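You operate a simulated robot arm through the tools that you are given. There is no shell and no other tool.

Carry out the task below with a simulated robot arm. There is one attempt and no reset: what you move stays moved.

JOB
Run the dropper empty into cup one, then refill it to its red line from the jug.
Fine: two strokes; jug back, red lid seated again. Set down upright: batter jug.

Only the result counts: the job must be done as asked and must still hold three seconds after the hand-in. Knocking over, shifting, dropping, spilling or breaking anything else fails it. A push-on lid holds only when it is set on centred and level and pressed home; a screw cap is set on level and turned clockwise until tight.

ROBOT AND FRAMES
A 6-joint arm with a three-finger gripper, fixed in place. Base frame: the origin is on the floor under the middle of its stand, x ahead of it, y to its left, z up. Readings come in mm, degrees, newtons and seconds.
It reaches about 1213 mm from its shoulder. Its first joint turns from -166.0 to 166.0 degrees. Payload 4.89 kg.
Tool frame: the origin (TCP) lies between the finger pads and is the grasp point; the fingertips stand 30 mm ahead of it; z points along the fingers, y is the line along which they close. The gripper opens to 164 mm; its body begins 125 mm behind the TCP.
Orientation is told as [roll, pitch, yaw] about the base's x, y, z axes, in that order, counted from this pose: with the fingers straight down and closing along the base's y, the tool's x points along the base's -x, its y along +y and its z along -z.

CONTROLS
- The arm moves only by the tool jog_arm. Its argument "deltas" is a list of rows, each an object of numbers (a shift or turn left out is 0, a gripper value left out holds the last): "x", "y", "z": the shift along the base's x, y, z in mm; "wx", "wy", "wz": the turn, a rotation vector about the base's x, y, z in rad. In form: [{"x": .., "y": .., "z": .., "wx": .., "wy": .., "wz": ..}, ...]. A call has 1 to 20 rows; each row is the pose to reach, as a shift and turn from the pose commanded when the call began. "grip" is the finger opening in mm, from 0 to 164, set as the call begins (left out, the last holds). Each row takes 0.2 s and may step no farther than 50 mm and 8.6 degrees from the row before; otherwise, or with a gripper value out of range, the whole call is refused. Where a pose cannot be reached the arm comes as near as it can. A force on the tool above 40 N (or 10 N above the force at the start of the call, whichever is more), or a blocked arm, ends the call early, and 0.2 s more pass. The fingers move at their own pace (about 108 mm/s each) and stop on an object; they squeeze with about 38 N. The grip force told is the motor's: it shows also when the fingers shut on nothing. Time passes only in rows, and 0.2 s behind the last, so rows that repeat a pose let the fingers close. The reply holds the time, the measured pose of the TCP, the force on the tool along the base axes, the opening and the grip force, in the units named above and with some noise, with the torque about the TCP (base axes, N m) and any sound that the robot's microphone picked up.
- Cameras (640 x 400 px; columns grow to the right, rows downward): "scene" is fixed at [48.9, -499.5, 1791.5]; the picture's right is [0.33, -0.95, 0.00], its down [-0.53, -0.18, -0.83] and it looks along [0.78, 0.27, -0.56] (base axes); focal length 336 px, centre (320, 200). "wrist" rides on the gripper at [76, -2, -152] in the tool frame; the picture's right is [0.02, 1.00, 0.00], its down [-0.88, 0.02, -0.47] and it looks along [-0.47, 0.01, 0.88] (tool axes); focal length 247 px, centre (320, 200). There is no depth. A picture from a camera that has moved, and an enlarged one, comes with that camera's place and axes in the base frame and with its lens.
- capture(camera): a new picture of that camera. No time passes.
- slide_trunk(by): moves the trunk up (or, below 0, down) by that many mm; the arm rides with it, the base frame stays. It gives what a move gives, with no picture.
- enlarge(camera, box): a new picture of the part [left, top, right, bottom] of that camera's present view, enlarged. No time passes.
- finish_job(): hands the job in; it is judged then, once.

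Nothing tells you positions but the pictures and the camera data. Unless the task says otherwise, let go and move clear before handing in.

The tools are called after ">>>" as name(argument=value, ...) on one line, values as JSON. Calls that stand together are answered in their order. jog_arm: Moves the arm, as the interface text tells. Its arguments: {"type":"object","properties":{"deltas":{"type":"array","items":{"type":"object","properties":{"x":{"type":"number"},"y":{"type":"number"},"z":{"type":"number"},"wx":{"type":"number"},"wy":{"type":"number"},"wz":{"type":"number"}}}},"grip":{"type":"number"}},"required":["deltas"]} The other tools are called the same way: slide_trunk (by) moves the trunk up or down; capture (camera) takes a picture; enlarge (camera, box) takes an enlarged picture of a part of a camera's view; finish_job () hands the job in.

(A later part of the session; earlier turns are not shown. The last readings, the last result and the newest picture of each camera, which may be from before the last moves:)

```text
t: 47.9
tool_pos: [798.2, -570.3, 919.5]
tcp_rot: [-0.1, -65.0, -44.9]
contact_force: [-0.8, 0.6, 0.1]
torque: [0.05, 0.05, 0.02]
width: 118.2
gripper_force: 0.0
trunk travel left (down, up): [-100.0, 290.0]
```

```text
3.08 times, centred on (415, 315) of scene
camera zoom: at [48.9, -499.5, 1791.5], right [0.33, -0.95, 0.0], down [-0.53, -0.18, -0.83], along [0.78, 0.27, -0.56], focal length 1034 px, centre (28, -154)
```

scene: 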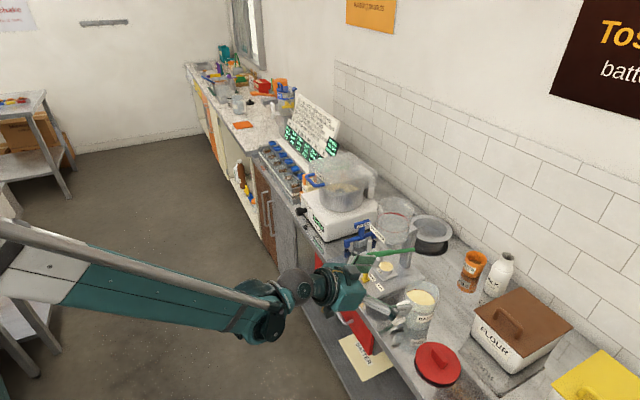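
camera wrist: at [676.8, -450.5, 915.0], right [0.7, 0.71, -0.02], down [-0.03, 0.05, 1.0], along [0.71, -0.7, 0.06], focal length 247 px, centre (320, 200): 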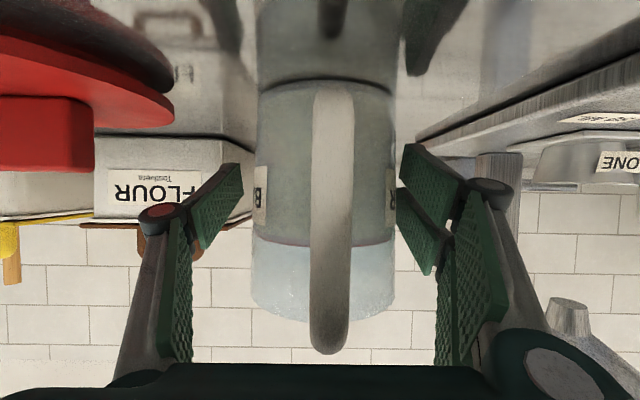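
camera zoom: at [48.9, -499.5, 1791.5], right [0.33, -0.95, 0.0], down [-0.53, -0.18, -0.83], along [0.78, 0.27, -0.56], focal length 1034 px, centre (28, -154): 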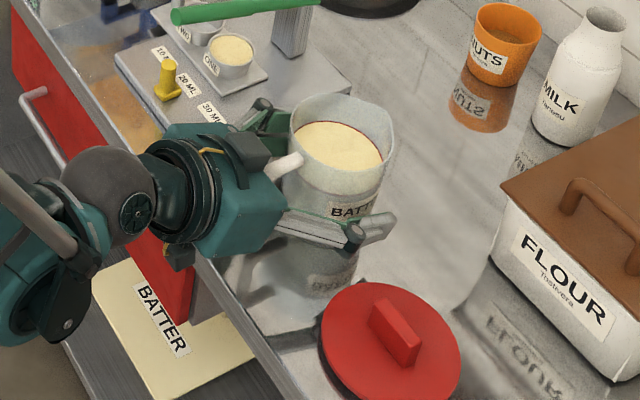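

No contact and the handle sits inside the hand's gap. Closing on the jug body.

>>> jog_arm(deltas=[{"z": 0}, {"z": 0}, {"z": 0}, {"z": 0}], grip=0)

>>> capture(camera="wrist")

>>> enlarge(camera="scene", box=[350, 250, 480, 380])

```text
t: 48.9
tool_pos: [797.7, -570.4, 919.6]
tcp_rot: [-0.1, -65.0, -45.0]
contact_force: [1.6, -1.7, -0.2]
torque: [-0.29, 0.09, 0.08]
width: 94.4
gripper_force: 37.5
trunk travel left (down, up): [-100.0, 290.0]
```

```text
taken
camera wrist: at [676.7, -450.7, 914.7], right [0.7, 0.71, -0.02], down [-0.03, 0.05, 1.0], along [0.71, -0.7, 0.06], focal length 247 px, centre (320, 200)
```

wrist: 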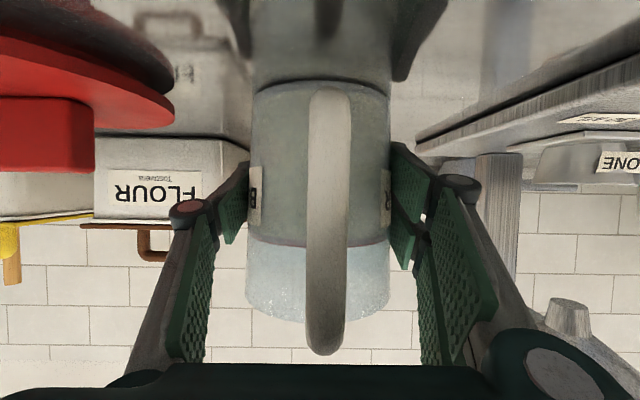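

```text
3.08 times, centred on (415, 315) of scene
camera zoom: at [48.9, -499.5, 1791.5], right [0.33, -0.95, 0.0], down [-0.53, -0.18, -0.83], along [0.78, 0.27, -0.56], focal length 1034 px, centre (28, -154)
```

zoom: 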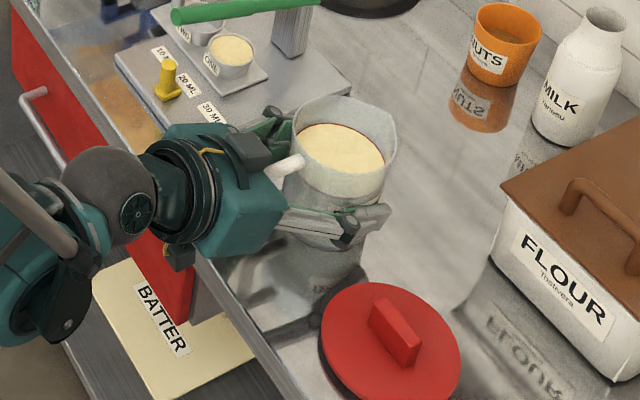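

The jug is held (94 mm wide). I'll lift it a little straight up and check that it stays level.

>>> jog_arm(deltas=[{"z": 2}, {"z": 5}, {"z": 9}, {"z": 14}, {"z": 20}, {"z": 28}, {"z": 36}])

>>> capture(camera="wrist")

>>> enlarge(camera="scene", box=[350, 230, 480, 360])

```text
t: 50.5
tool_pos: [798.2, -569.3, 954.9]
tcp_rot: [0.0, -65.0, -44.8]
contact_force: [0.1, 1.2, -7.0]
torque: [-0.09, -0.08, -0.03]
width: 94.4
gripper_force: 37.6
trunk travel left (down, up): [-100.0, 290.0]
```

```text
taken
camera wrist: at [677.1, -450.4, 950.3], right [0.7, 0.71, -0.02], down [-0.03, 0.05, 1.0], along [0.71, -0.7, 0.06], focal length 247 px, centre (320, 200)
```

wrist: 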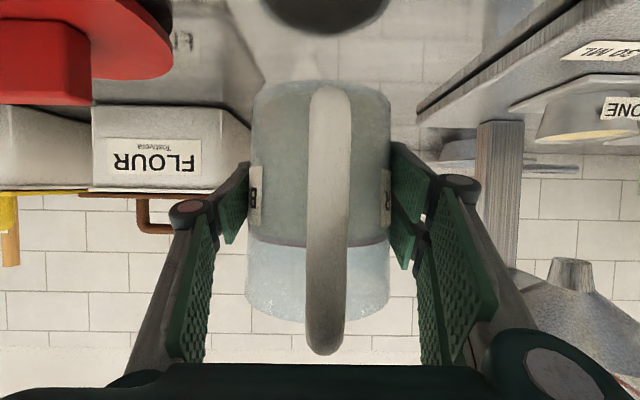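

```text
3.08 times, centred on (415, 295) of scene
camera zoom: at [48.9, -499.5, 1791.5], right [0.33, -0.95, 0.0], down [-0.53, -0.18, -0.83], along [0.78, 0.27, -0.56], focal length 1034 px, centre (28, -92)
```

zoom: 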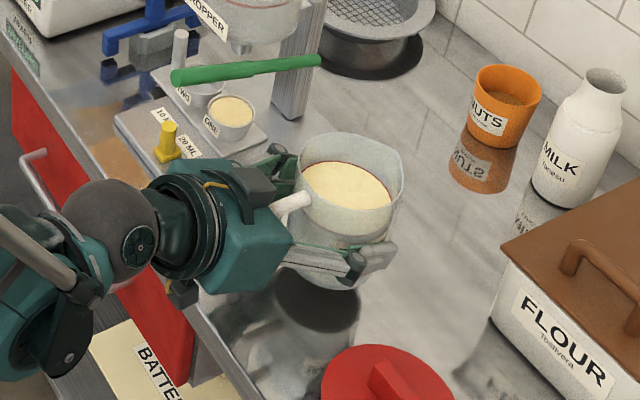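

The jug hangs level and weighs about 7 N. I'll raise the trunk back by 150 mm and continue lifting it above the hopper height.

>>> slide_trunk(by=150)

>>> jog_arm(deltas=[{"z": 15}, {"z": 35}, {"z": 60}, {"z": 85}, {"z": 110}, {"z": 135}, {"z": 155}, {"z": 168}])

>>> capture(camera="scene")

```text
t: 52.3
tool_pos: [798.4, -569.8, 1103.4]
tcp_rot: [-0.1, -65.0, -44.9]
contact_force: [-0.1, 0.8, -7.1]
torque: [-0.1, -0.03, -0.02]
width: 94.3
gripper_force: 38.0
trunk travel left (down, up): [-250.0, 140.0]
```

```text
t: 54.1
tool_pos: [798.2, -569.2, 1272.3]
tcp_rot: [-0.1, -65.0, -44.8]
contact_force: [0.0, -0.1, -6.9]
torque: [-0.08, -0.07, -0.01]
width: 94.5
gripper_force: 38.4
trunk travel left (down, up): [-250.0, 140.0]
```

```text
taken
```

scene: 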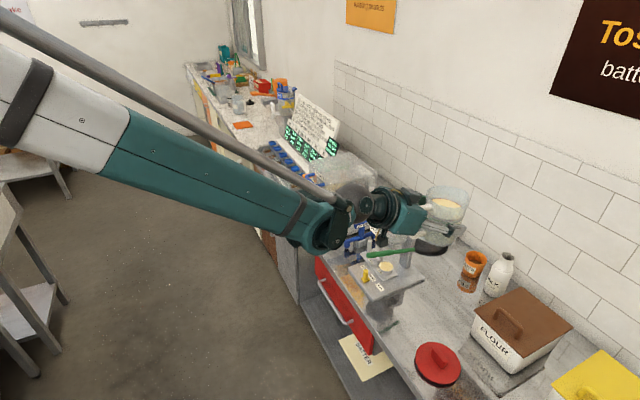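

Now I'll carry the upright jug in front of the hopper, still above its rim.

>>> jog_arm(deltas=[{"x": -6, "y": 16}, {"x": -10, "y": 36}, {"x": -10, "y": 58}, {"x": -6, "y": 81}, {"x": 2, "y": 104}, {"x": 12, "y": 127}, {"x": 24, "y": 150}, {"x": 36, "y": 173}, {"x": 47, "y": 195}, {"x": 56, "y": 211}, {"x": 60.6, "y": 219}])

>>> capture(camera="wrist")

>>> enlarge(camera="scene", box=[320, 130, 460, 270])

```text
t: 56.5
tool_pos: [859.5, -350.2, 1272.5]
tcp_rot: [-0.1, -65.0, -45.0]
contact_force: [-0.6, 0.0, -7.1]
torque: [-0.06, -0.07, -0.03]
width: 94.3
gripper_force: 37.4
trunk travel left (down, up): [-250.0, 140.0]
```

```text
taken
camera wrist: at [738.2, -230.9, 1268.2], right [0.7, 0.71, -0.02], down [-0.03, 0.05, 1.0], along [0.71, -0.7, 0.06], focal length 247 px, centre (320, 200)
```

wrist: 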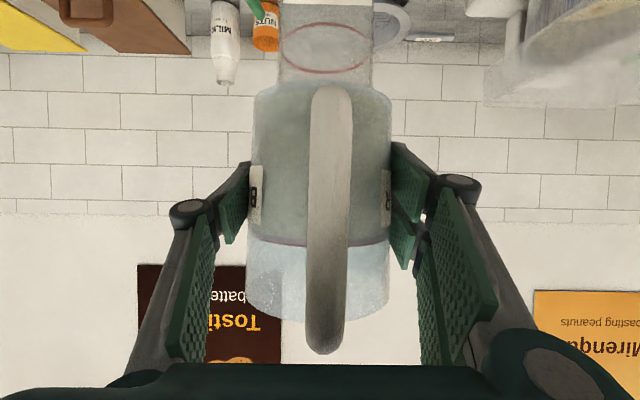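

```text
2.86 times, centred on (390, 200) of scene
camera zoom: at [48.9, -499.5, 1791.5], right [0.33, -0.95, 0.0], down [-0.53, -0.18, -0.83], along [0.78, 0.27, -0.56], focal length 961 px, centre (120, 200)
```

zoom: 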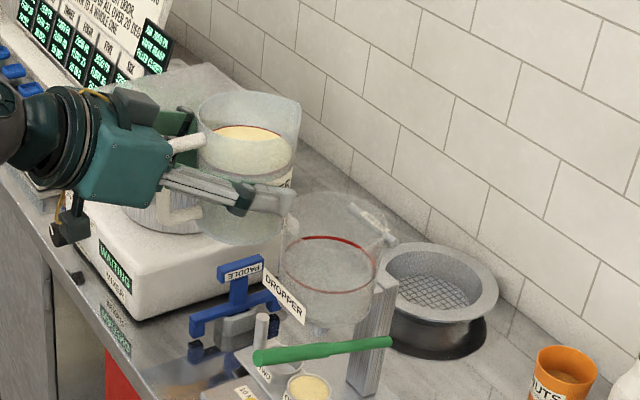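

The jug is upright in front of the hopper. I'll tilt it slowly to 40 degrees, moving its lip over the hopper mouth, still below the pouring angle.

>>> jog_arm(deltas=[{"x": 3.4, "y": -3.4, "z": -4, "wx": 0.0617, "wy": 0.0617}, {"x": 6.9, "y": -6.9, "z": -9, "wx": 0.1234, "wy": 0.1234}, {"x": 10.3, "y": -10.3, "z": -15, "wx": 0.1851, "wy": 0.1851}, {"x": 13.8, "y": -13.8, "z": -21, "wx": 0.2468, "wy": 0.2468}, {"x": 17.2, "y": -17.2, "z": -28, "wx": 0.3085, "wy": 0.3085}, {"x": 20.7, "y": -20.7, "z": -35, "wx": 0.3702, "wy": 0.3702}, {"x": 24.1, "y": -24.1, "z": -42, "wx": 0.4319, "wy": 0.4319}])

>>> enlarge(camera="scene", box=[330, 140, 450, 260])

>>> capture(camera="wrist")

```text
t: 58.1
tool_pos: [883.4, -373.3, 1230.2]
tcp_rot: [0.0, -29.8, -44.9]
contact_force: [0.4, 0.1, -7.3]
torque: [-0.09, -0.04, -0.02]
width: 94.4
gripper_force: 38.0
trunk travel left (down, up): [-250.0, 140.0]
```

```text
3.33 times, centred on (390, 200) of scene
camera zoom: at [48.9, -499.5, 1791.5], right [0.33, -0.95, 0.0], down [-0.53, -0.18, -0.83], along [0.78, 0.27, -0.56], focal length 1121 px, centre (87, 200)
```

zoom: 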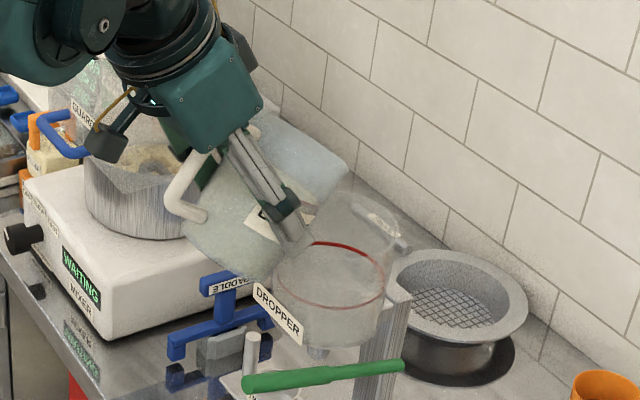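

```text
taken
camera wrist: at [781.9, -275.0, 1325.0], right [0.69, 0.72, -0.01], down [0.39, -0.36, 0.85], along [0.61, -0.59, -0.53], focal length 247 px, centre (320, 200)
```

wrist: 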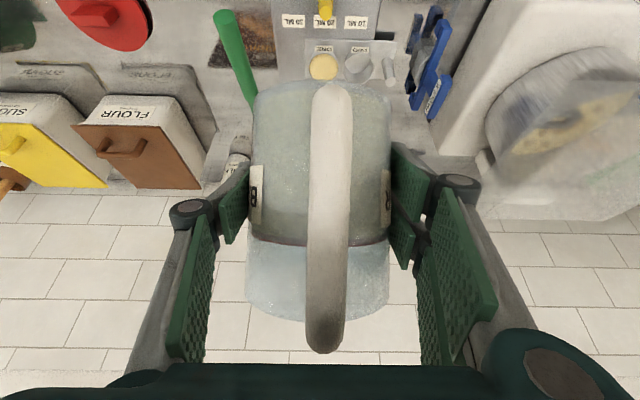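

The jug is at 35° with its lip over the hopper mouth and no slip in the grip. I'll tilt a bit further and watch for the first flow.

>>> jog_arm(deltas=[{"x": 0.2, "y": -0.8, "z": -2, "wx": 0.0288, "wy": 0.0288}, {"x": 0.4, "y": -1.6, "z": -4, "wx": 0.0576, "wy": 0.0576}, {"x": 0.5, "y": -2.3, "z": -5, "wx": 0.0864, "wy": 0.0864}])

>>> enlarge(camera="scene", box=[350, 160, 430, 240])

```text
t: 58.9
tool_pos: [882.8, -376.6, 1226.0]
tcp_rot: [0.0, -22.8, -44.9]
contact_force: [0.2, 0.9, -6.1]
torque: [-0.04, -0.06, -0.02]
width: 94.2
gripper_force: 38.2
trunk travel left (down, up): [-250.0, 140.0]
```

```text
5.00 times, centred on (390, 200) of scene
camera zoom: at [48.9, -499.5, 1791.5], right [0.33, -0.95, 0.0], down [-0.53, -0.18, -0.83], along [0.78, 0.27, -0.56], focal length 1681 px, centre (-30, 200)
```

zoom: 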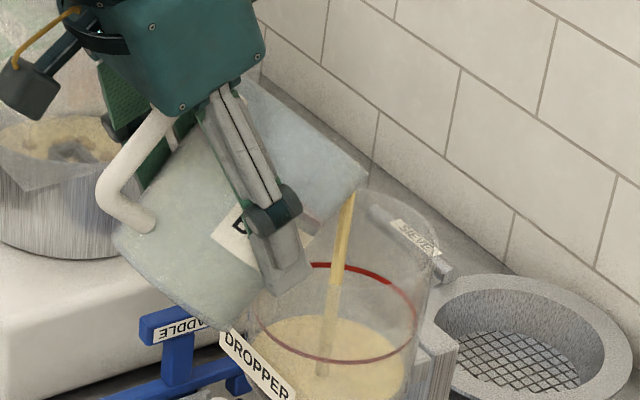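

Batter is flowing into the hopper. I'll hold this tilt for one short step and check the level.

>>> jog_arm(deltas=[{"z": 0}])

>>> enlarge(camera="scene", box=[350, 160, 430, 240])

```text
t: 59.3
tool_pos: [883.3, -376.4, 1225.9]
tcp_rot: [0.0, -23.0, -45.0]
contact_force: [-0.7, 0.2, -6.2]
torque: [-0.05, -0.07, -0.01]
width: 94.3
gripper_force: 38.0
trunk travel left (down, up): [-250.0, 140.0]
```

```text
5.00 times, centred on (390, 200) of scene
camera zoom: at [48.9, -499.5, 1791.5], right [0.33, -0.95, 0.0], down [-0.53, -0.18, -0.83], along [0.78, 0.27, -0.56], focal length 1681 px, centre (-30, 200)
```

zoom: 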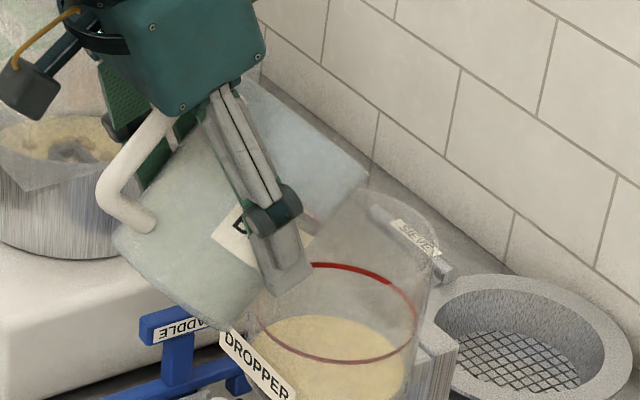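

Flow has stopped at this tilt. I'll zoom in to read the level accurately.

>>> enlarge(camera="scene", box=[376, 206, 412, 242])

>>> enlarge(camera="wrist", box=[250, 20, 400, 120])

```text
11.11 times, centred on (394, 224) of scene
camera zoom: at [48.9, -499.5, 1791.5], right [0.33, -0.95, 0.0], down [-0.53, -0.18, -0.83], along [0.78, 0.27, -0.56], focal length 3736 px, centre (-502, -67)
```

zoom: 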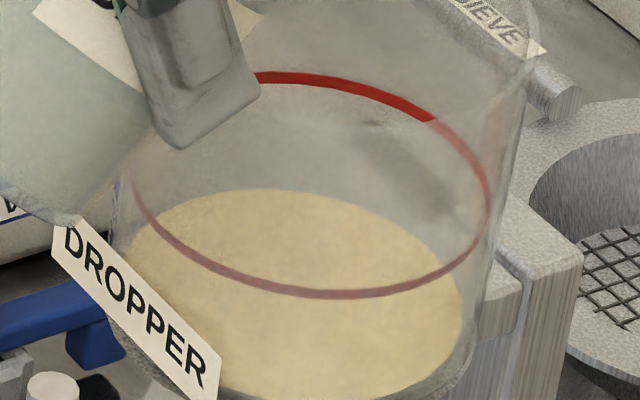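

```text
4.00 times, centred on (325, 70) of wrist
camera zoom: at [790.8, -286.2, 1336.6], right [0.69, 0.72, -0.01], down [0.46, -0.43, 0.78], along [0.56, -0.54, -0.63], focal length 988 px, centre (300, 720)
```

zoom: 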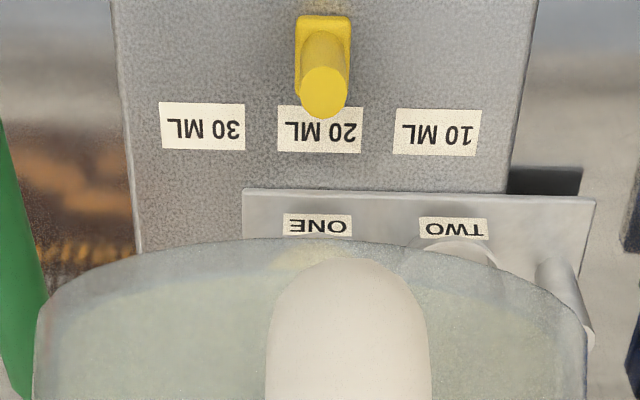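

Only about 15 mL went in, and flow settles by itself at each tilt. I'll keep tilting in small steps with short holds.

>>> jog_arm(deltas=[{"x": 0, "y": 0.5, "z": 1, "wx": 0.0247, "wy": 0.0247}, {"x": 0, "y": 0.7, "z": 2, "wx": 0.0494, "wy": 0.0494}, {"x": 0, "y": 0.7, "z": 2, "wx": 0.0494, "wy": 0.0494}, {"x": 0, "y": 0.7, "z": 2, "wx": 0.0494, "wy": 0.0494}])

>>> enlarge(camera="scene", box=[376, 206, 412, 242])

>>> enlarge(camera="scene", box=[350, 160, 430, 240])

```text
t: 60.3
tool_pos: [883.4, -375.6, 1228.1]
tcp_rot: [0.0, -19.1, -45.0]
contact_force: [0.1, -0.3, -5.4]
torque: [-0.06, -0.05, 0.02]
width: 94.5
gripper_force: 38.1
trunk travel left (down, up): [-250.0, 140.0]
```

```text
11.11 times, centred on (394, 224) of scene
camera zoom: at [48.9, -499.5, 1791.5], right [0.33, -0.95, 0.0], down [-0.53, -0.18, -0.83], along [0.78, 0.27, -0.56], focal length 3736 px, centre (-502, -67)
```

zoom: 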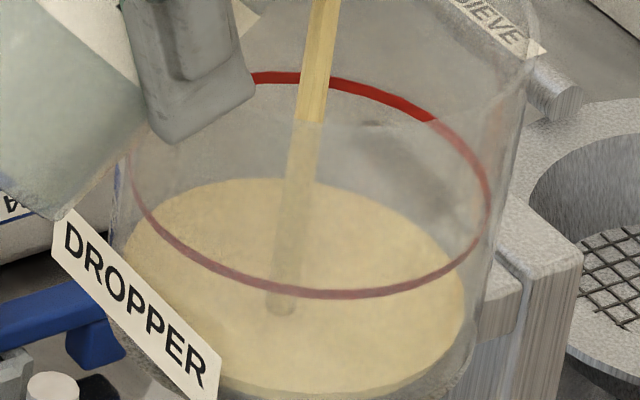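

```text
5.00 times, centred on (390, 200) of scene
camera zoom: at [48.9, -499.5, 1791.5], right [0.33, -0.95, 0.0], down [-0.53, -0.18, -0.83], along [0.78, 0.27, -0.56], focal length 1681 px, centre (-30, 200)
```

zoom: 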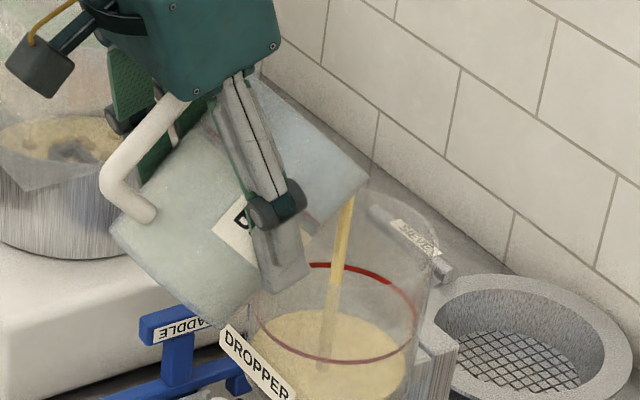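

>>> jog_arm(deltas=[{"z": 0}, {"z": 0}, {"z": 0}])

>>> enlarge(camera="scene", box=[376, 206, 412, 242])

```text
t: 61.1
tool_pos: [884.1, -376.5, 1227.3]
tcp_rot: [-0.1, -19.0, -45.0]
contact_force: [0.2, 0.2, -6.1]
torque: [-0.06, -0.03, -0.01]
width: 94.0
gripper_force: 38.6
trunk travel left (down, up): [-250.0, 140.0]
```

```text
11.11 times, centred on (394, 224) of scene
camera zoom: at [48.9, -499.5, 1791.5], right [0.33, -0.95, 0.0], down [-0.53, -0.18, -0.83], along [0.78, 0.27, -0.56], focal length 3736 px, centre (-502, -67)
```

zoom: 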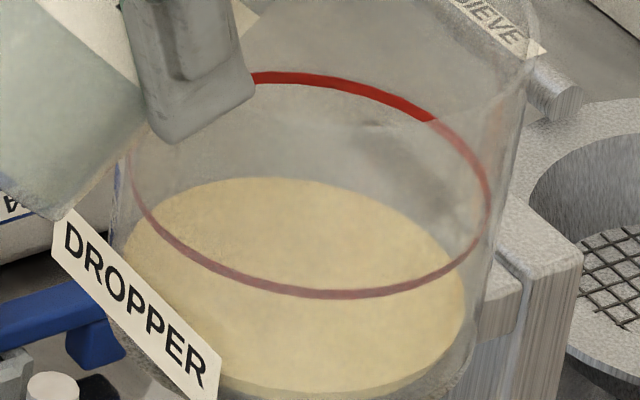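

>>> jog_arm(deltas=[{"z": 1, "wx": 0.0185, "wy": 0.0185}, {"z": 2, "wx": 0.037, "wy": 0.037}, {"z": 3, "wx": 0.0555, "wy": 0.0555}, {"z": 4, "wx": 0.074, "wy": 0.074}, {"z": 4, "wx": 0.074, "wy": 0.074}, {"z": 4, "wx": 0.074, "wy": 0.074}, {"z": 4, "wx": 0.074, "wy": 0.074}])

>>> enlarge(camera="scene", box=[376, 206, 412, 242])

>>> enlarge(camera="scene", box=[350, 160, 430, 240])

```text
t: 62.7
tool_pos: [883.8, -376.3, 1230.9]
tcp_rot: [0.0, -13.1, -45.0]
contact_force: [0.5, -0.1, -5.9]
torque: [-0.05, -0.04, -0.01]
width: 94.3
gripper_force: 38.3
trunk travel left (down, up): [-250.0, 140.0]
```

```text
11.11 times, centred on (394, 224) of scene
camera zoom: at [48.9, -499.5, 1791.5], right [0.33, -0.95, 0.0], down [-0.53, -0.18, -0.83], along [0.78, 0.27, -0.56], focal length 3736 px, centre (-502, -67)
```

zoom: 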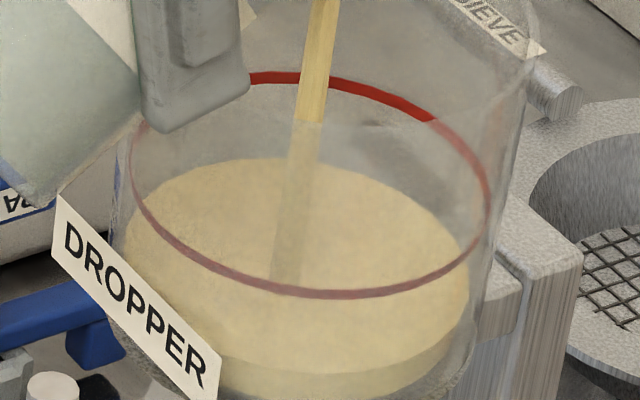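

```text
5.00 times, centred on (390, 200) of scene
camera zoom: at [48.9, -499.5, 1791.5], right [0.33, -0.95, 0.0], down [-0.53, -0.18, -0.83], along [0.78, 0.27, -0.56], focal length 1681 px, centre (-30, 200)
```

zoom: 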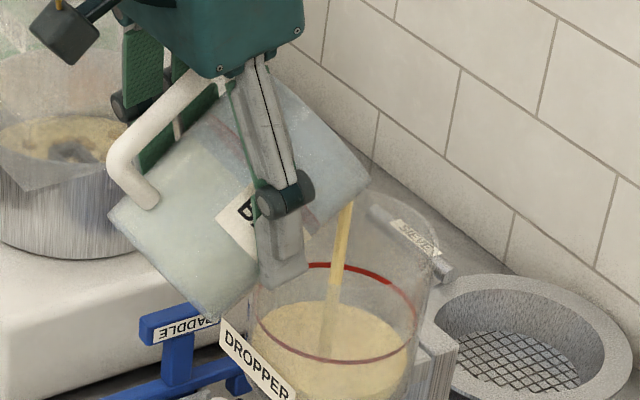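

The stream is steady and lands inside the hopper. I'll continue tilting gradually.

>>> jog_arm(deltas=[{"z": 1, "wx": 0.0154, "wy": 0.0154}, {"z": 2.5, "wx": 0.0308, "wy": 0.0308}, {"z": 4, "wx": 0.0463, "wy": 0.0463}, {"z": 5, "wx": 0.0617, "wy": 0.0617}, {"z": 5, "wx": 0.0617, "wy": 0.0617}, {"z": 5, "wx": 0.0617, "wy": 0.0617}, {"z": 5, "wx": 0.0617, "wy": 0.0617}, {"z": 5, "wx": 0.0617, "wy": 0.0617}])

>>> enlarge(camera="scene", box=[376, 206, 412, 242])

>>> enlarge(camera="scene", box=[350, 160, 430, 240])

```text
t: 64.5
tool_pos: [883.7, -374.6, 1236.0]
tcp_rot: [0.1, -7.9, -44.9]
contact_force: [1.1, -0.1, -4.0]
torque: [-0.04, -0.04, -0.02]
width: 94.1
gripper_force: 38.2
trunk travel left (down, up): [-250.0, 140.0]
```

```text
11.11 times, centred on (394, 224) of scene
camera zoom: at [48.9, -499.5, 1791.5], right [0.33, -0.95, 0.0], down [-0.53, -0.18, -0.83], along [0.78, 0.27, -0.56], focal length 3736 px, centre (-502, -67)
```

zoom: 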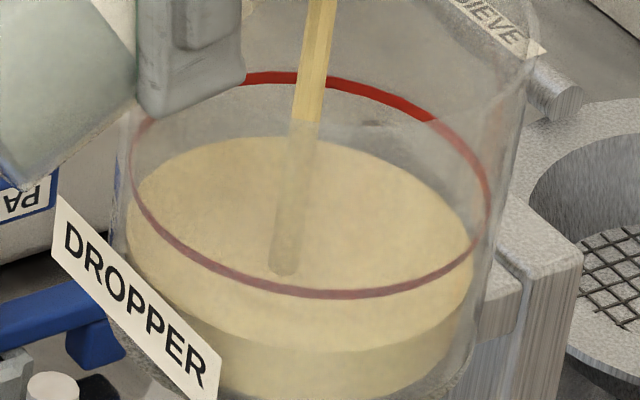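

```text
5.00 times, centred on (390, 200) of scene
camera zoom: at [48.9, -499.5, 1791.5], right [0.33, -0.95, 0.0], down [-0.53, -0.18, -0.83], along [0.78, 0.27, -0.56], focal length 1681 px, centre (-30, 200)
```

zoom: 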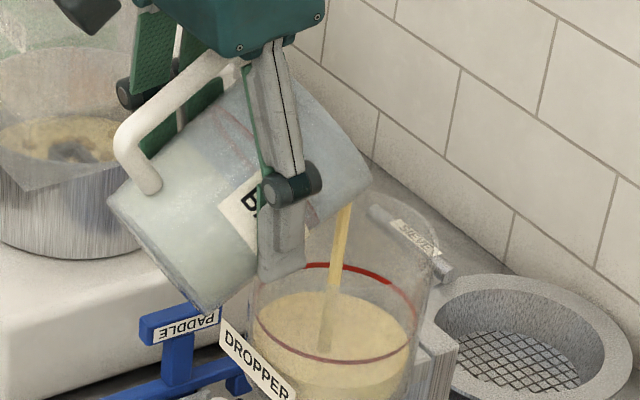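

>>> jog_arm(deltas=[{"x": 0.5, "y": -0.5, "z": 1.5, "wx": 0.0154, "wy": 0.0154}, {"x": 1, "y": -1, "z": 3, "wx": 0.0308, "wy": 0.0308}, {"x": 1.4, "y": -1.4, "z": 4.5, "wx": 0.0463, "wy": 0.0463}, {"x": 1.8, "y": -1.8, "z": 5.5, "wx": 0.0617, "wy": 0.0617}, {"x": 1.8, "y": -1.8, "z": 5.5, "wx": 0.0617, "wy": 0.0617}, {"x": 1.8, "y": -1.8, "z": 5.5, "wx": 0.0617, "wy": 0.0617}, {"x": 1.8, "y": -1.8, "z": 5.5, "wx": 0.0617, "wy": 0.0617}])

>>> enlarge(camera="scene", box=[376, 206, 412, 242])

>>> enlarge(camera="scene", box=[350, 160, 430, 240])

```text
t: 66.1
tool_pos: [884.4, -377.1, 1241.9]
tcp_rot: [0.0, -3.0, -45.0]
contact_force: [0.3, -1.1, -4.2]
torque: [-0.02, -0.02, 0.02]
width: 94.2
gripper_force: 37.8
trunk travel left (down, up): [-250.0, 140.0]
```

```text
11.11 times, centred on (394, 224) of scene
camera zoom: at [48.9, -499.5, 1791.5], right [0.33, -0.95, 0.0], down [-0.53, -0.18, -0.83], along [0.78, 0.27, -0.56], focal length 3736 px, centre (-502, -67)
```

zoom: 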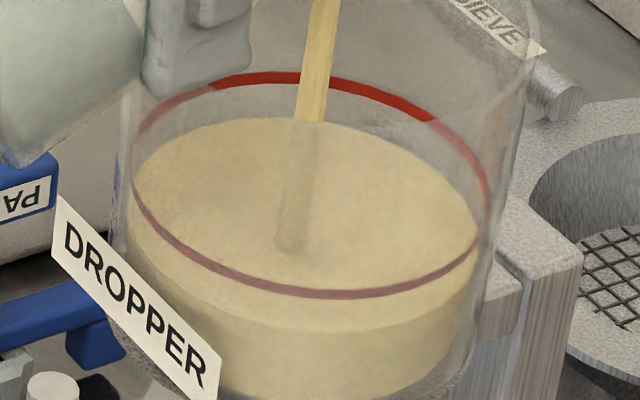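

```text
5.00 times, centred on (390, 200) of scene
camera zoom: at [48.9, -499.5, 1791.5], right [0.33, -0.95, 0.0], down [-0.53, -0.18, -0.83], along [0.78, 0.27, -0.56], focal length 1681 px, centre (-30, 200)
```

zoom: 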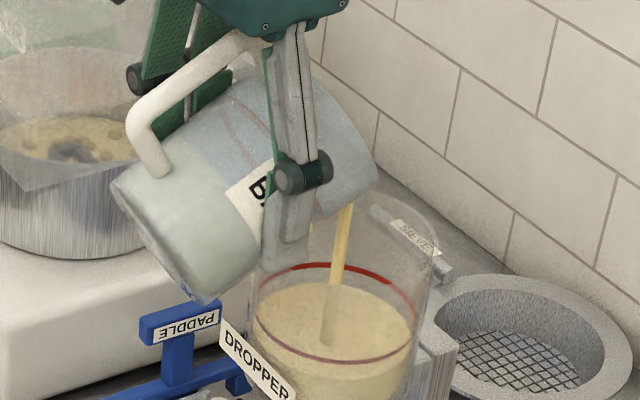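

>>> jog_arm(deltas=[{"z": 0}, {"z": 0}, {"z": 0}, {"z": 0}, {"z": 0}])

>>> enlarge(camera="scene", box=[376, 206, 412, 242])

```text
t: 67.3
tool_pos: [884.8, -377.3, 1242.8]
tcp_rot: [-0.1, -3.1, -45.0]
contact_force: [0.1, 0.4, -3.0]
torque: [0.01, -0.02, -0.01]
width: 94.6
gripper_force: 38.1
trunk travel left (down, up): [-250.0, 140.0]
```

```text
11.11 times, centred on (394, 224) of scene
camera zoom: at [48.9, -499.5, 1791.5], right [0.33, -0.95, 0.0], down [-0.53, -0.18, -0.83], along [0.78, 0.27, -0.56], focal length 3736 px, centre (-502, -67)
```

zoom: 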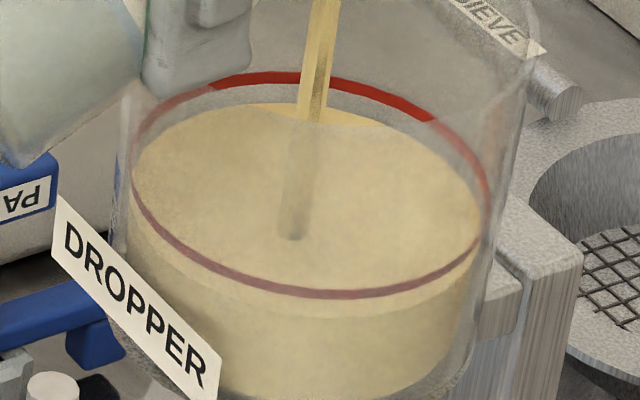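

>>> jog_arm(deltas=[{"z": 0}, {"z": 0}, {"z": 0}])

>>> enlarge(camera="scene", box=[376, 206, 412, 242])

```text
t: 68.1
tool_pos: [884.7, -377.2, 1242.3]
tcp_rot: [0.0, -3.1, -45.0]
contact_force: [-0.1, -0.1, -3.2]
torque: [-0.02, -0.07, 0.0]
width: 94.2
gripper_force: 37.8
trunk travel left (down, up): [-250.0, 140.0]
```

```text
11.11 times, centred on (394, 224) of scene
camera zoom: at [48.9, -499.5, 1791.5], right [0.33, -0.95, 0.0], down [-0.53, -0.18, -0.83], along [0.78, 0.27, -0.56], focal length 3736 px, centre (-502, -67)
```

zoom: 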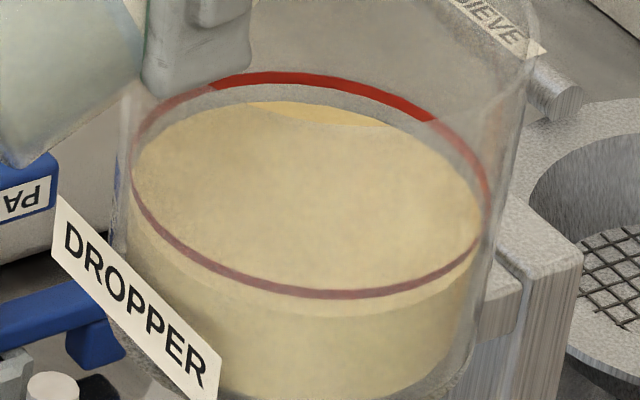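

Flow stopped again with about 9 mm left to the red line. I'll tilt another 3 degrees and wait for it to settle.

>>> jog_arm(deltas=[{"x": 0.4, "y": -0.4, "z": 1.2, "wx": 0.0185, "wy": 0.0185}, {"x": 0.8, "y": -0.8, "z": 2.4, "wx": 0.037, "wy": 0.037}, {"x": 0.8, "y": -0.8, "z": 2.4, "wx": 0.037, "wy": 0.037}, {"x": 0.8, "y": -0.8, "z": 2.4, "wx": 0.037, "wy": 0.037}, {"x": 0.8, "y": -0.8, "z": 2.4, "wx": 0.037, "wy": 0.037}])

>>> enlarge(camera="scene", box=[376, 206, 412, 242])

```text
t: 69.3
tool_pos: [887.1, -378.3, 1244.1]
tcp_rot: [0.0, 0.0, -45.0]
contact_force: [-0.3, 0.1, -3.1]
torque: [-0.04, -0.04, 0.0]
width: 94.5
gripper_force: 38.0
trunk travel left (down, up): [-250.0, 140.0]
```

```text
11.11 times, centred on (394, 224) of scene
camera zoom: at [48.9, -499.5, 1791.5], right [0.33, -0.95, 0.0], down [-0.53, -0.18, -0.83], along [0.78, 0.27, -0.56], focal length 3736 px, centre (-502, -67)
```

zoom: 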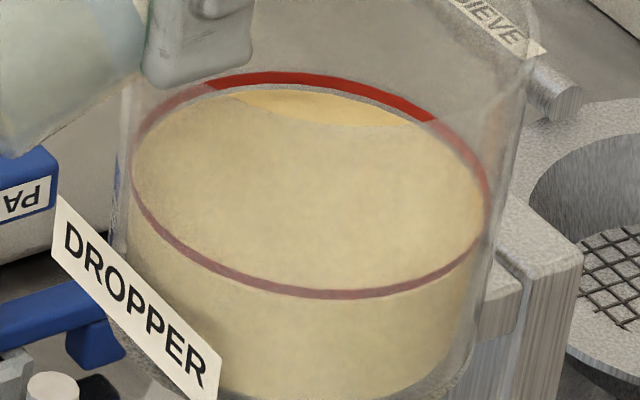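

The level is now just below the red line, about 3.5 mm short of its centre. I'll go on in smaller tilts.

>>> jog_arm(deltas=[{"x": 0, "y": -0.5, "z": 1, "wx": 0.0123, "wy": 0.0123}, {"x": 0, "y": -0.5, "z": 1.5, "wx": 0.0216, "wy": 0.0216}, {"x": 0, "y": -0.5, "z": 1.5, "wx": 0.0216, "wy": 0.0216}, {"x": 0, "y": -0.5, "z": 1.5, "wx": 0.0216, "wy": 0.0216}, {"x": 0, "y": -0.5, "z": 1.5, "wx": 0.0216, "wy": 0.0216}])

>>> enlarge(camera="scene", box=[376, 206, 412, 242])

>>> enlarge(camera="scene", box=[350, 160, 430, 240])

```text
t: 70.5
tool_pos: [886.6, -379.2, 1247.3]
tcp_rot: [0.1, 1.8, -45.0]
contact_force: [0.2, 0.4, -2.5]
torque: [-0.04, -0.05, 0.02]
width: 94.4
gripper_force: 38.0
trunk travel left (down, up): [-250.0, 140.0]
```

```text
11.11 times, centred on (394, 224) of scene
camera zoom: at [48.9, -499.5, 1791.5], right [0.33, -0.95, 0.0], down [-0.53, -0.18, -0.83], along [0.78, 0.27, -0.56], focal length 3736 px, centre (-502, -67)
```

zoom: 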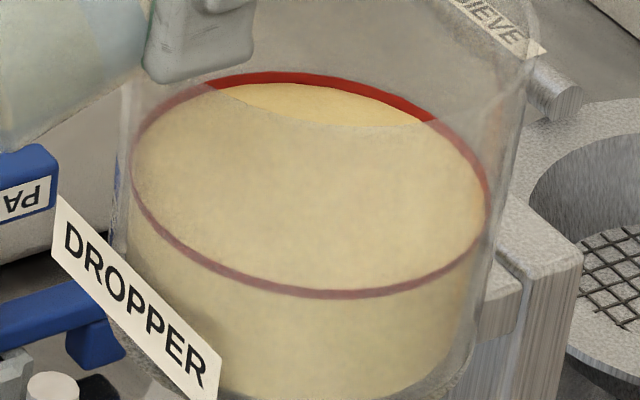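

```text
5.00 times, centred on (390, 200) of scene
camera zoom: at [48.9, -499.5, 1791.5], right [0.33, -0.95, 0.0], down [-0.53, -0.18, -0.83], along [0.78, 0.27, -0.56], focal length 1681 px, centre (-30, 200)
```

zoom: 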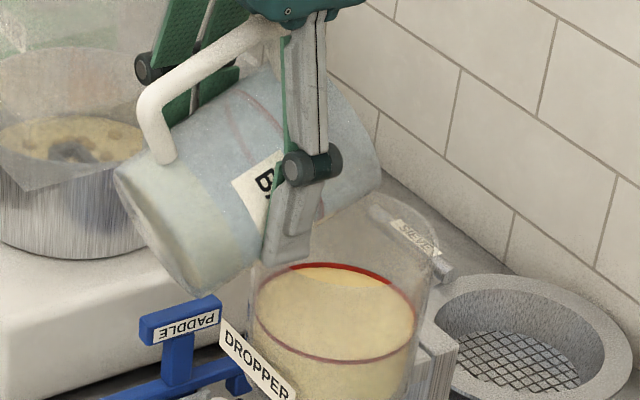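

>>> enlarge(camera="scene", box=[382, 208, 402, 220])

>>> enlarge(camera="scene", box=[400, 216, 412, 236])

```text
16.00 times, centred on (392, 214) of scene
camera zoom: at [48.9, -499.5, 1791.5], right [0.33, -0.95, 0.0], down [-0.53, -0.18, -0.83], along [0.78, 0.27, -0.56], focal length 5379 px, centre (-832, -24)
```

zoom: 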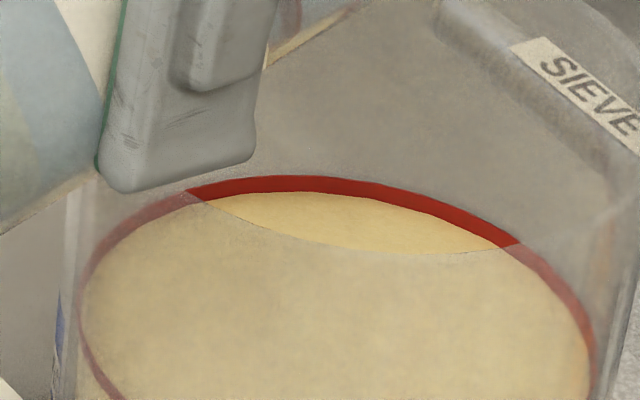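

```text
16.00 times, centred on (406, 226) of scene
camera zoom: at [48.9, -499.5, 1791.5], right [0.33, -0.95, 0.0], down [-0.53, -0.18, -0.83], along [0.78, 0.27, -0.56], focal length 5379 px, centre (-1056, -216)
```

zoom: 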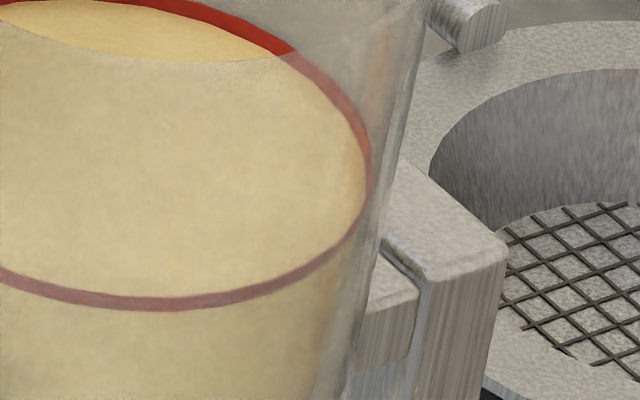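

The level is at the lower edge of the red line. One more small tilt should bring it to the line's middle.

>>> jog_arm(deltas=[{"z": 0.5, "wx": 0.0062, "wy": 0.0062}, {"z": 1, "wx": 0.0123, "wy": 0.0123}, {"z": 1, "wx": 0.0123, "wy": 0.0123}, {"z": 1, "wx": 0.0123, "wy": 0.0123}, {"z": 1, "wx": 0.0123, "wy": 0.0123}])

>>> enlarge(camera="scene", box=[382, 208, 402, 220])

>>> enlarge(camera="scene", box=[400, 216, 412, 236])

```text
t: 71.7
tool_pos: [885.8, -379.0, 1247.0]
tcp_rot: [0.0, 2.8, -45.0]
contact_force: [-0.4, -0.6, -2.8]
torque: [-0.05, 0.0, 0.04]
width: 93.9
gripper_force: 37.5
trunk travel left (down, up): [-250.0, 140.0]
```

```text
16.00 times, centred on (392, 214) of scene
camera zoom: at [48.9, -499.5, 1791.5], right [0.33, -0.95, 0.0], down [-0.53, -0.18, -0.83], along [0.78, 0.27, -0.56], focal length 5379 px, centre (-832, -24)
```

zoom: 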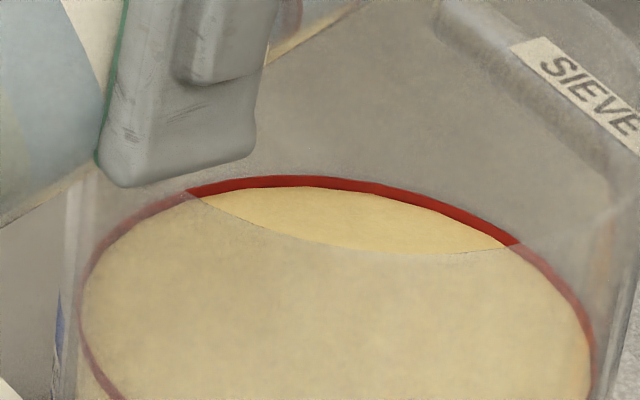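

```text
16.00 times, centred on (406, 226) of scene
camera zoom: at [48.9, -499.5, 1791.5], right [0.33, -0.95, 0.0], down [-0.53, -0.18, -0.83], along [0.78, 0.27, -0.56], focal length 5379 px, centre (-1056, -216)
```

zoom: 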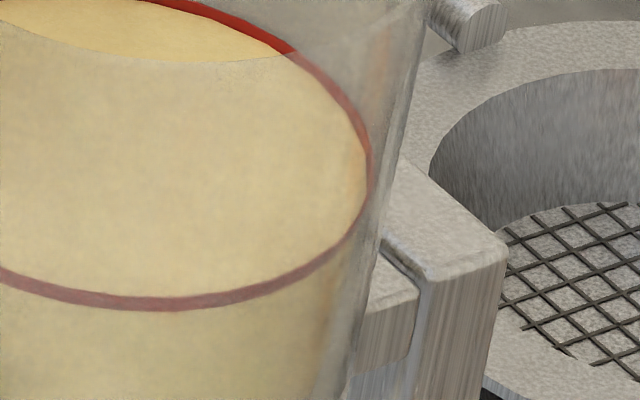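

The level now sits within the red line. I'll tilt the jug back right away, keeping its lip over the hopper.

>>> jog_arm(deltas=[{"x": -1.4, "y": 1.4, "z": -6, "wx": -0.0901, "wy": -0.0901}, {"x": -2.6, "y": 2.6, "z": -13, "wx": -0.1765, "wy": -0.1765}, {"x": -3, "y": 3, "z": -18, "wx": -0.2629, "wy": -0.2629}, {"x": -2.8, "y": 2.8, "z": -20, "wx": -0.3492, "wy": -0.3492}, {"x": -4.2, "y": 4.2, "z": -16, "wx": -0.4295, "wy": -0.4295}])

>>> enlarge(camera="scene", box=[382, 208, 402, 220])

>>> enlarge(camera="scene", box=[350, 160, 430, 240])

```text
t: 72.9
tool_pos: [882.6, -374.6, 1231.1]
tcp_rot: [0.1, -32.1, -44.9]
contact_force: [0.7, -0.8, -3.7]
torque: [0.01, 0.04, -0.02]
width: 94.3
gripper_force: 38.1
trunk travel left (down, up): [-250.0, 140.0]
```

```text
16.00 times, centred on (392, 214) of scene
camera zoom: at [48.9, -499.5, 1791.5], right [0.33, -0.95, 0.0], down [-0.53, -0.18, -0.83], along [0.78, 0.27, -0.56], focal length 5379 px, centre (-832, -24)
```

zoom: 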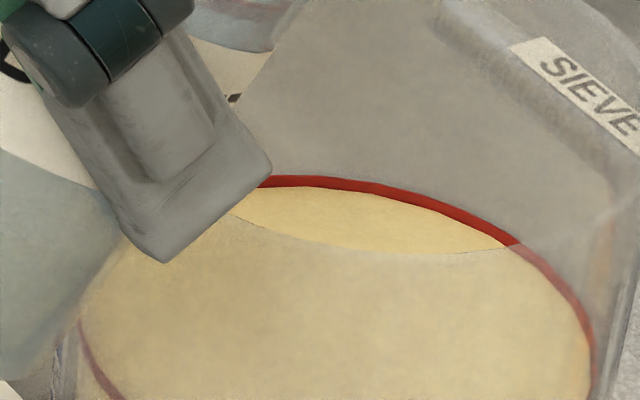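

```text
5.00 times, centred on (390, 200) of scene
camera zoom: at [48.9, -499.5, 1791.5], right [0.33, -0.95, 0.0], down [-0.53, -0.18, -0.83], along [0.78, 0.27, -0.56], focal length 1681 px, centre (-30, 200)
```

zoom: 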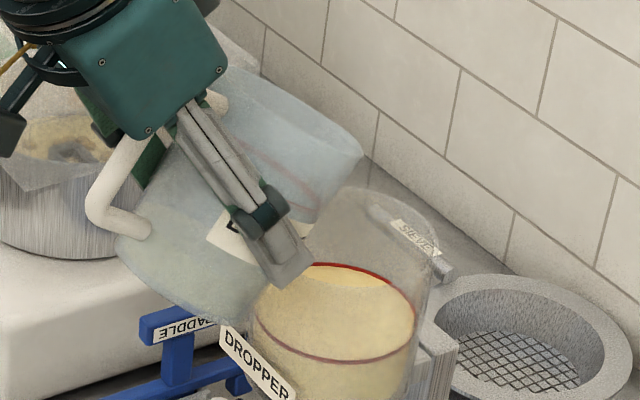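

The level stays within the red line. Now I'll bring the jug upright and back away from the hopper.

>>> jog_arm(deltas=[{"x": -4, "y": 4, "z": 8, "wx": -0.0815, "wy": -0.0815}, {"x": -9, "y": 9, "z": 17, "wx": -0.163, "wy": -0.163}, {"x": -14, "y": 14, "z": 26, "wx": -0.2445, "wy": -0.2445}, {"x": -19, "y": 19, "z": 34, "wx": -0.326, "wy": -0.326}, {"x": -24, "y": 24, "z": 41, "wx": -0.406, "wy": -0.406}])

>>> capture(camera="scene")

>>> capture(camera="wrist")

```text
t: 74.1
tool_pos: [859.1, -350.8, 1271.6]
tcp_rot: [-0.1, -64.9, -44.9]
contact_force: [-0.1, -1.1, -2.9]
torque: [-0.03, -0.02, 0.01]
width: 94.5
gripper_force: 38.0
trunk travel left (down, up): [-250.0, 140.0]
```

```text
taken
```

scene: 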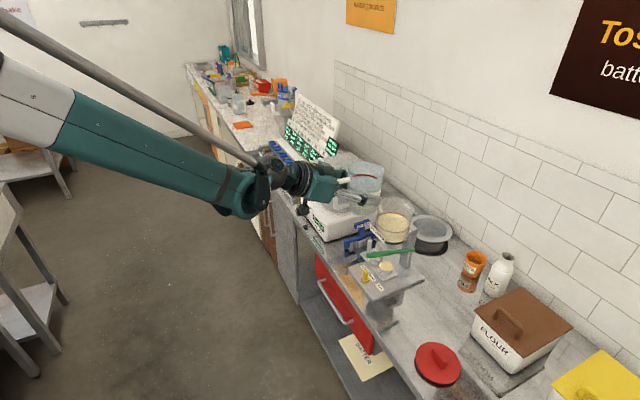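

```text
taken
camera wrist: at [736.7, -231.7, 1267.7], right [0.7, 0.71, -0.02], down [-0.03, 0.05, 1.0], along [0.71, -0.7, 0.06], focal length 247 px, centre (320, 200)
```

wrist: 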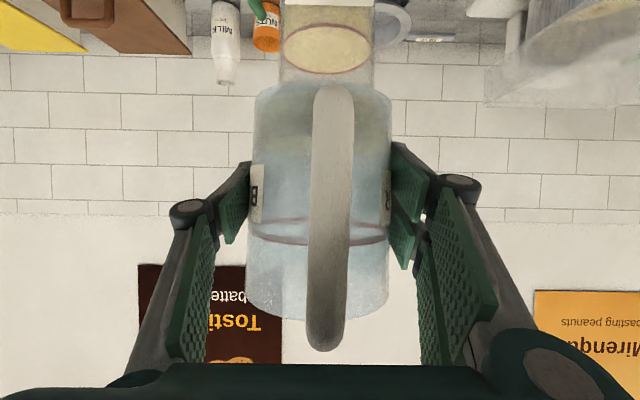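

>>> enlarge(camera="wrist", box=[270, 0, 390, 90])

>>> enlarge(camera="scene", box=[376, 200, 416, 240])

```text
4.44 times, centred on (330, 45) of wrist
camera zoom: at [736.7, -231.7, 1267.7], right [0.7, 0.71, -0.02], down [-0.03, 0.05, 1.0], along [0.71, -0.7, 0.06], focal length 1098 px, centre (276, 889)
```

zoom: 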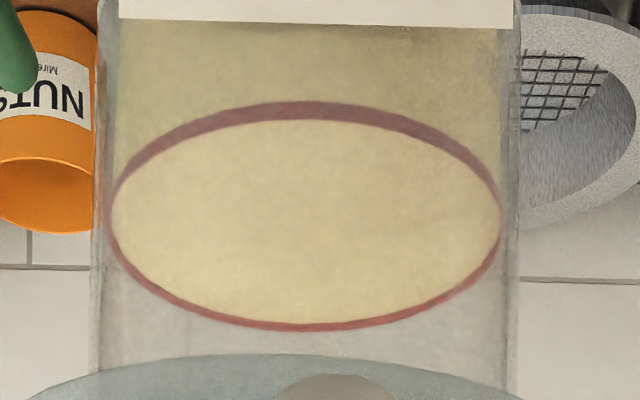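

```text
10.00 times, centred on (396, 220) of scene
camera zoom: at [48.9, -499.5, 1791.5], right [0.33, -0.95, 0.0], down [-0.53, -0.18, -0.83], along [0.78, 0.27, -0.56], focal length 3362 px, centre (-440, 0)
```

zoom: 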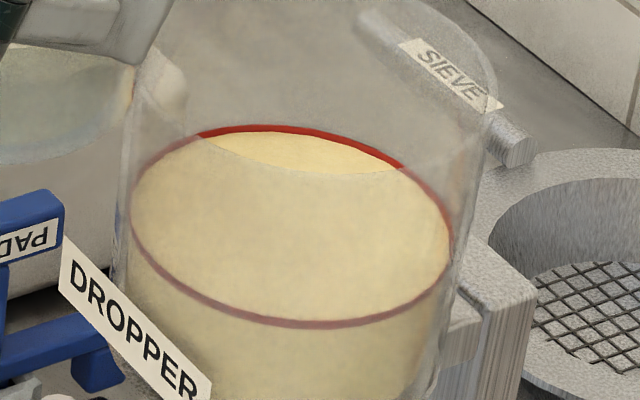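

The level reads at the middle of the red line from both cameras. Next I'll carry the jug back above its original spot.

>>> jog_arm(deltas=[{"x": -4.6, "y": -8}, {"x": -13.6, "y": -24}, {"x": -24.6, "y": -46}, {"x": -36.6, "y": -69}, {"x": -48.6, "y": -92}, {"x": -58.6, "y": -115}, {"x": -66.6, "y": -138}, {"x": -70.6, "y": -161}, {"x": -70.6, "y": -183}, {"x": -66.6, "y": -203}, {"x": -58.6, "y": -217}])

>>> jog_arm(deltas=[{"z": -20}, {"z": -55}, {"z": -90}, {"z": -125}, {"z": -155}, {"z": -167}])

>>> slide_trunk(by=-150)

>>> capture(camera="wrist")

>>> enlarge(camera="scene", box=[350, 230, 480, 360])

```text
t: 76.5
tool_pos: [799.1, -568.5, 1273.3]
tcp_rot: [-0.2, -65.0, -44.9]
contact_force: [-0.6, 0.3, -1.7]
torque: [-0.02, -0.03, 0.03]
width: 94.5
gripper_force: 37.4
trunk travel left (down, up): [-250.0, 140.0]
```

```text
t: 77.9
tool_pos: [800.2, -568.3, 1105.7]
tcp_rot: [-0.1, -65.0, -44.8]
contact_force: [1.0, 0.5, -2.8]
torque: [-0.01, -0.02, 0.01]
width: 94.1
gripper_force: 37.9
trunk travel left (down, up): [-250.0, 140.0]
```

```text
t: 79.6
tool_pos: [799.0, -568.7, 954.3]
tcp_rot: [-0.1, -64.9, -44.9]
contact_force: [1.1, -0.4, -2.8]
torque: [-0.05, -0.08, 0.02]
width: 94.6
gripper_force: 38.5
trunk travel left (down, up): [-100.0, 290.0]
```

```text
taken
camera wrist: at [678.1, -449.8, 951.0], right [0.7, 0.71, -0.02], down [-0.03, 0.05, 1.0], along [0.71, -0.7, 0.06], focal length 247 px, centre (320, 200)
```

wrist: 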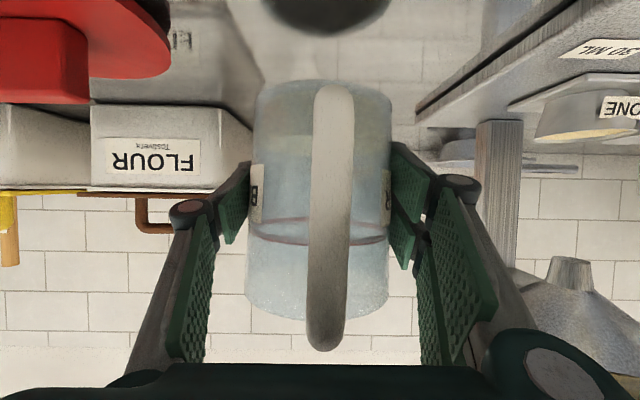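

```text
3.08 times, centred on (415, 295) of scene
camera zoom: at [48.9, -499.5, 1791.5], right [0.33, -0.95, 0.0], down [-0.53, -0.18, -0.83], along [0.78, 0.27, -0.56], focal length 1034 px, centre (28, -92)
```

zoom: 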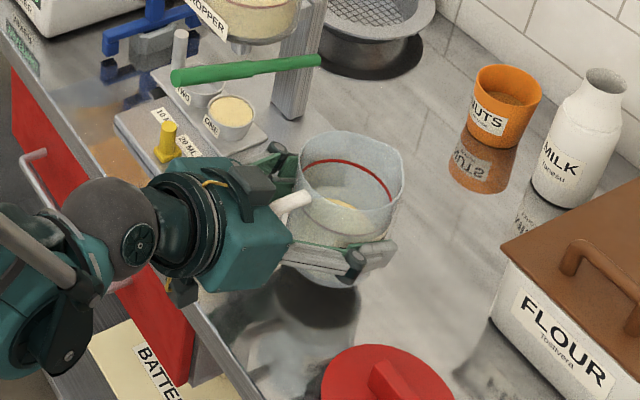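

The jug is over its spot with some batter left in it. I'll lower it gently until it touches the counter.

>>> jog_arm(deltas=[{"z": -8}, {"z": -16}, {"z": -23}, {"z": -29}, {"z": -33}])

>>> jog_arm(deltas=[{"z": -0.8}, {"z": -1.6}])

>>> enlarge(camera="scene", box=[380, 260, 450, 360])

```text
t: 80.8
tool_pos: [800.2, -568.4, 922.0]
tcp_rot: [-0.1, -64.9, -44.9]
contact_force: [-0.2, 0.0, -1.5]
torque: [-0.04, -0.02, 0.01]
width: 94.3
gripper_force: 38.3
trunk travel left (down, up): [-100.0, 290.0]
```

```text
t: 81.4
tool_pos: [800.0, -569.2, 920.0]
tcp_rot: [-0.1, -65.0, -44.9]
contact_force: [0.3, -0.4, -0.4]
torque: [-0.06, 0.02, -0.01]
width: 94.5
gripper_force: 38.0
trunk travel left (down, up): [-100.0, 290.0]
```

```text
4.00 times, centred on (415, 310) of scene
camera zoom: at [48.9, -499.5, 1791.5], right [0.33, -0.95, 0.0], down [-0.53, -0.18, -0.83], along [0.78, 0.27, -0.56], focal length 1345 px, centre (-60, -240)
```

zoom: 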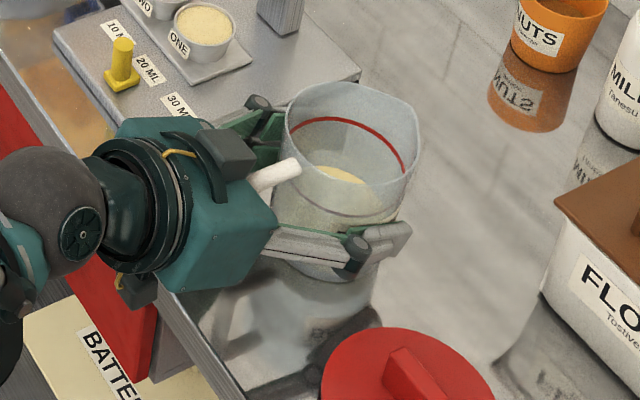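

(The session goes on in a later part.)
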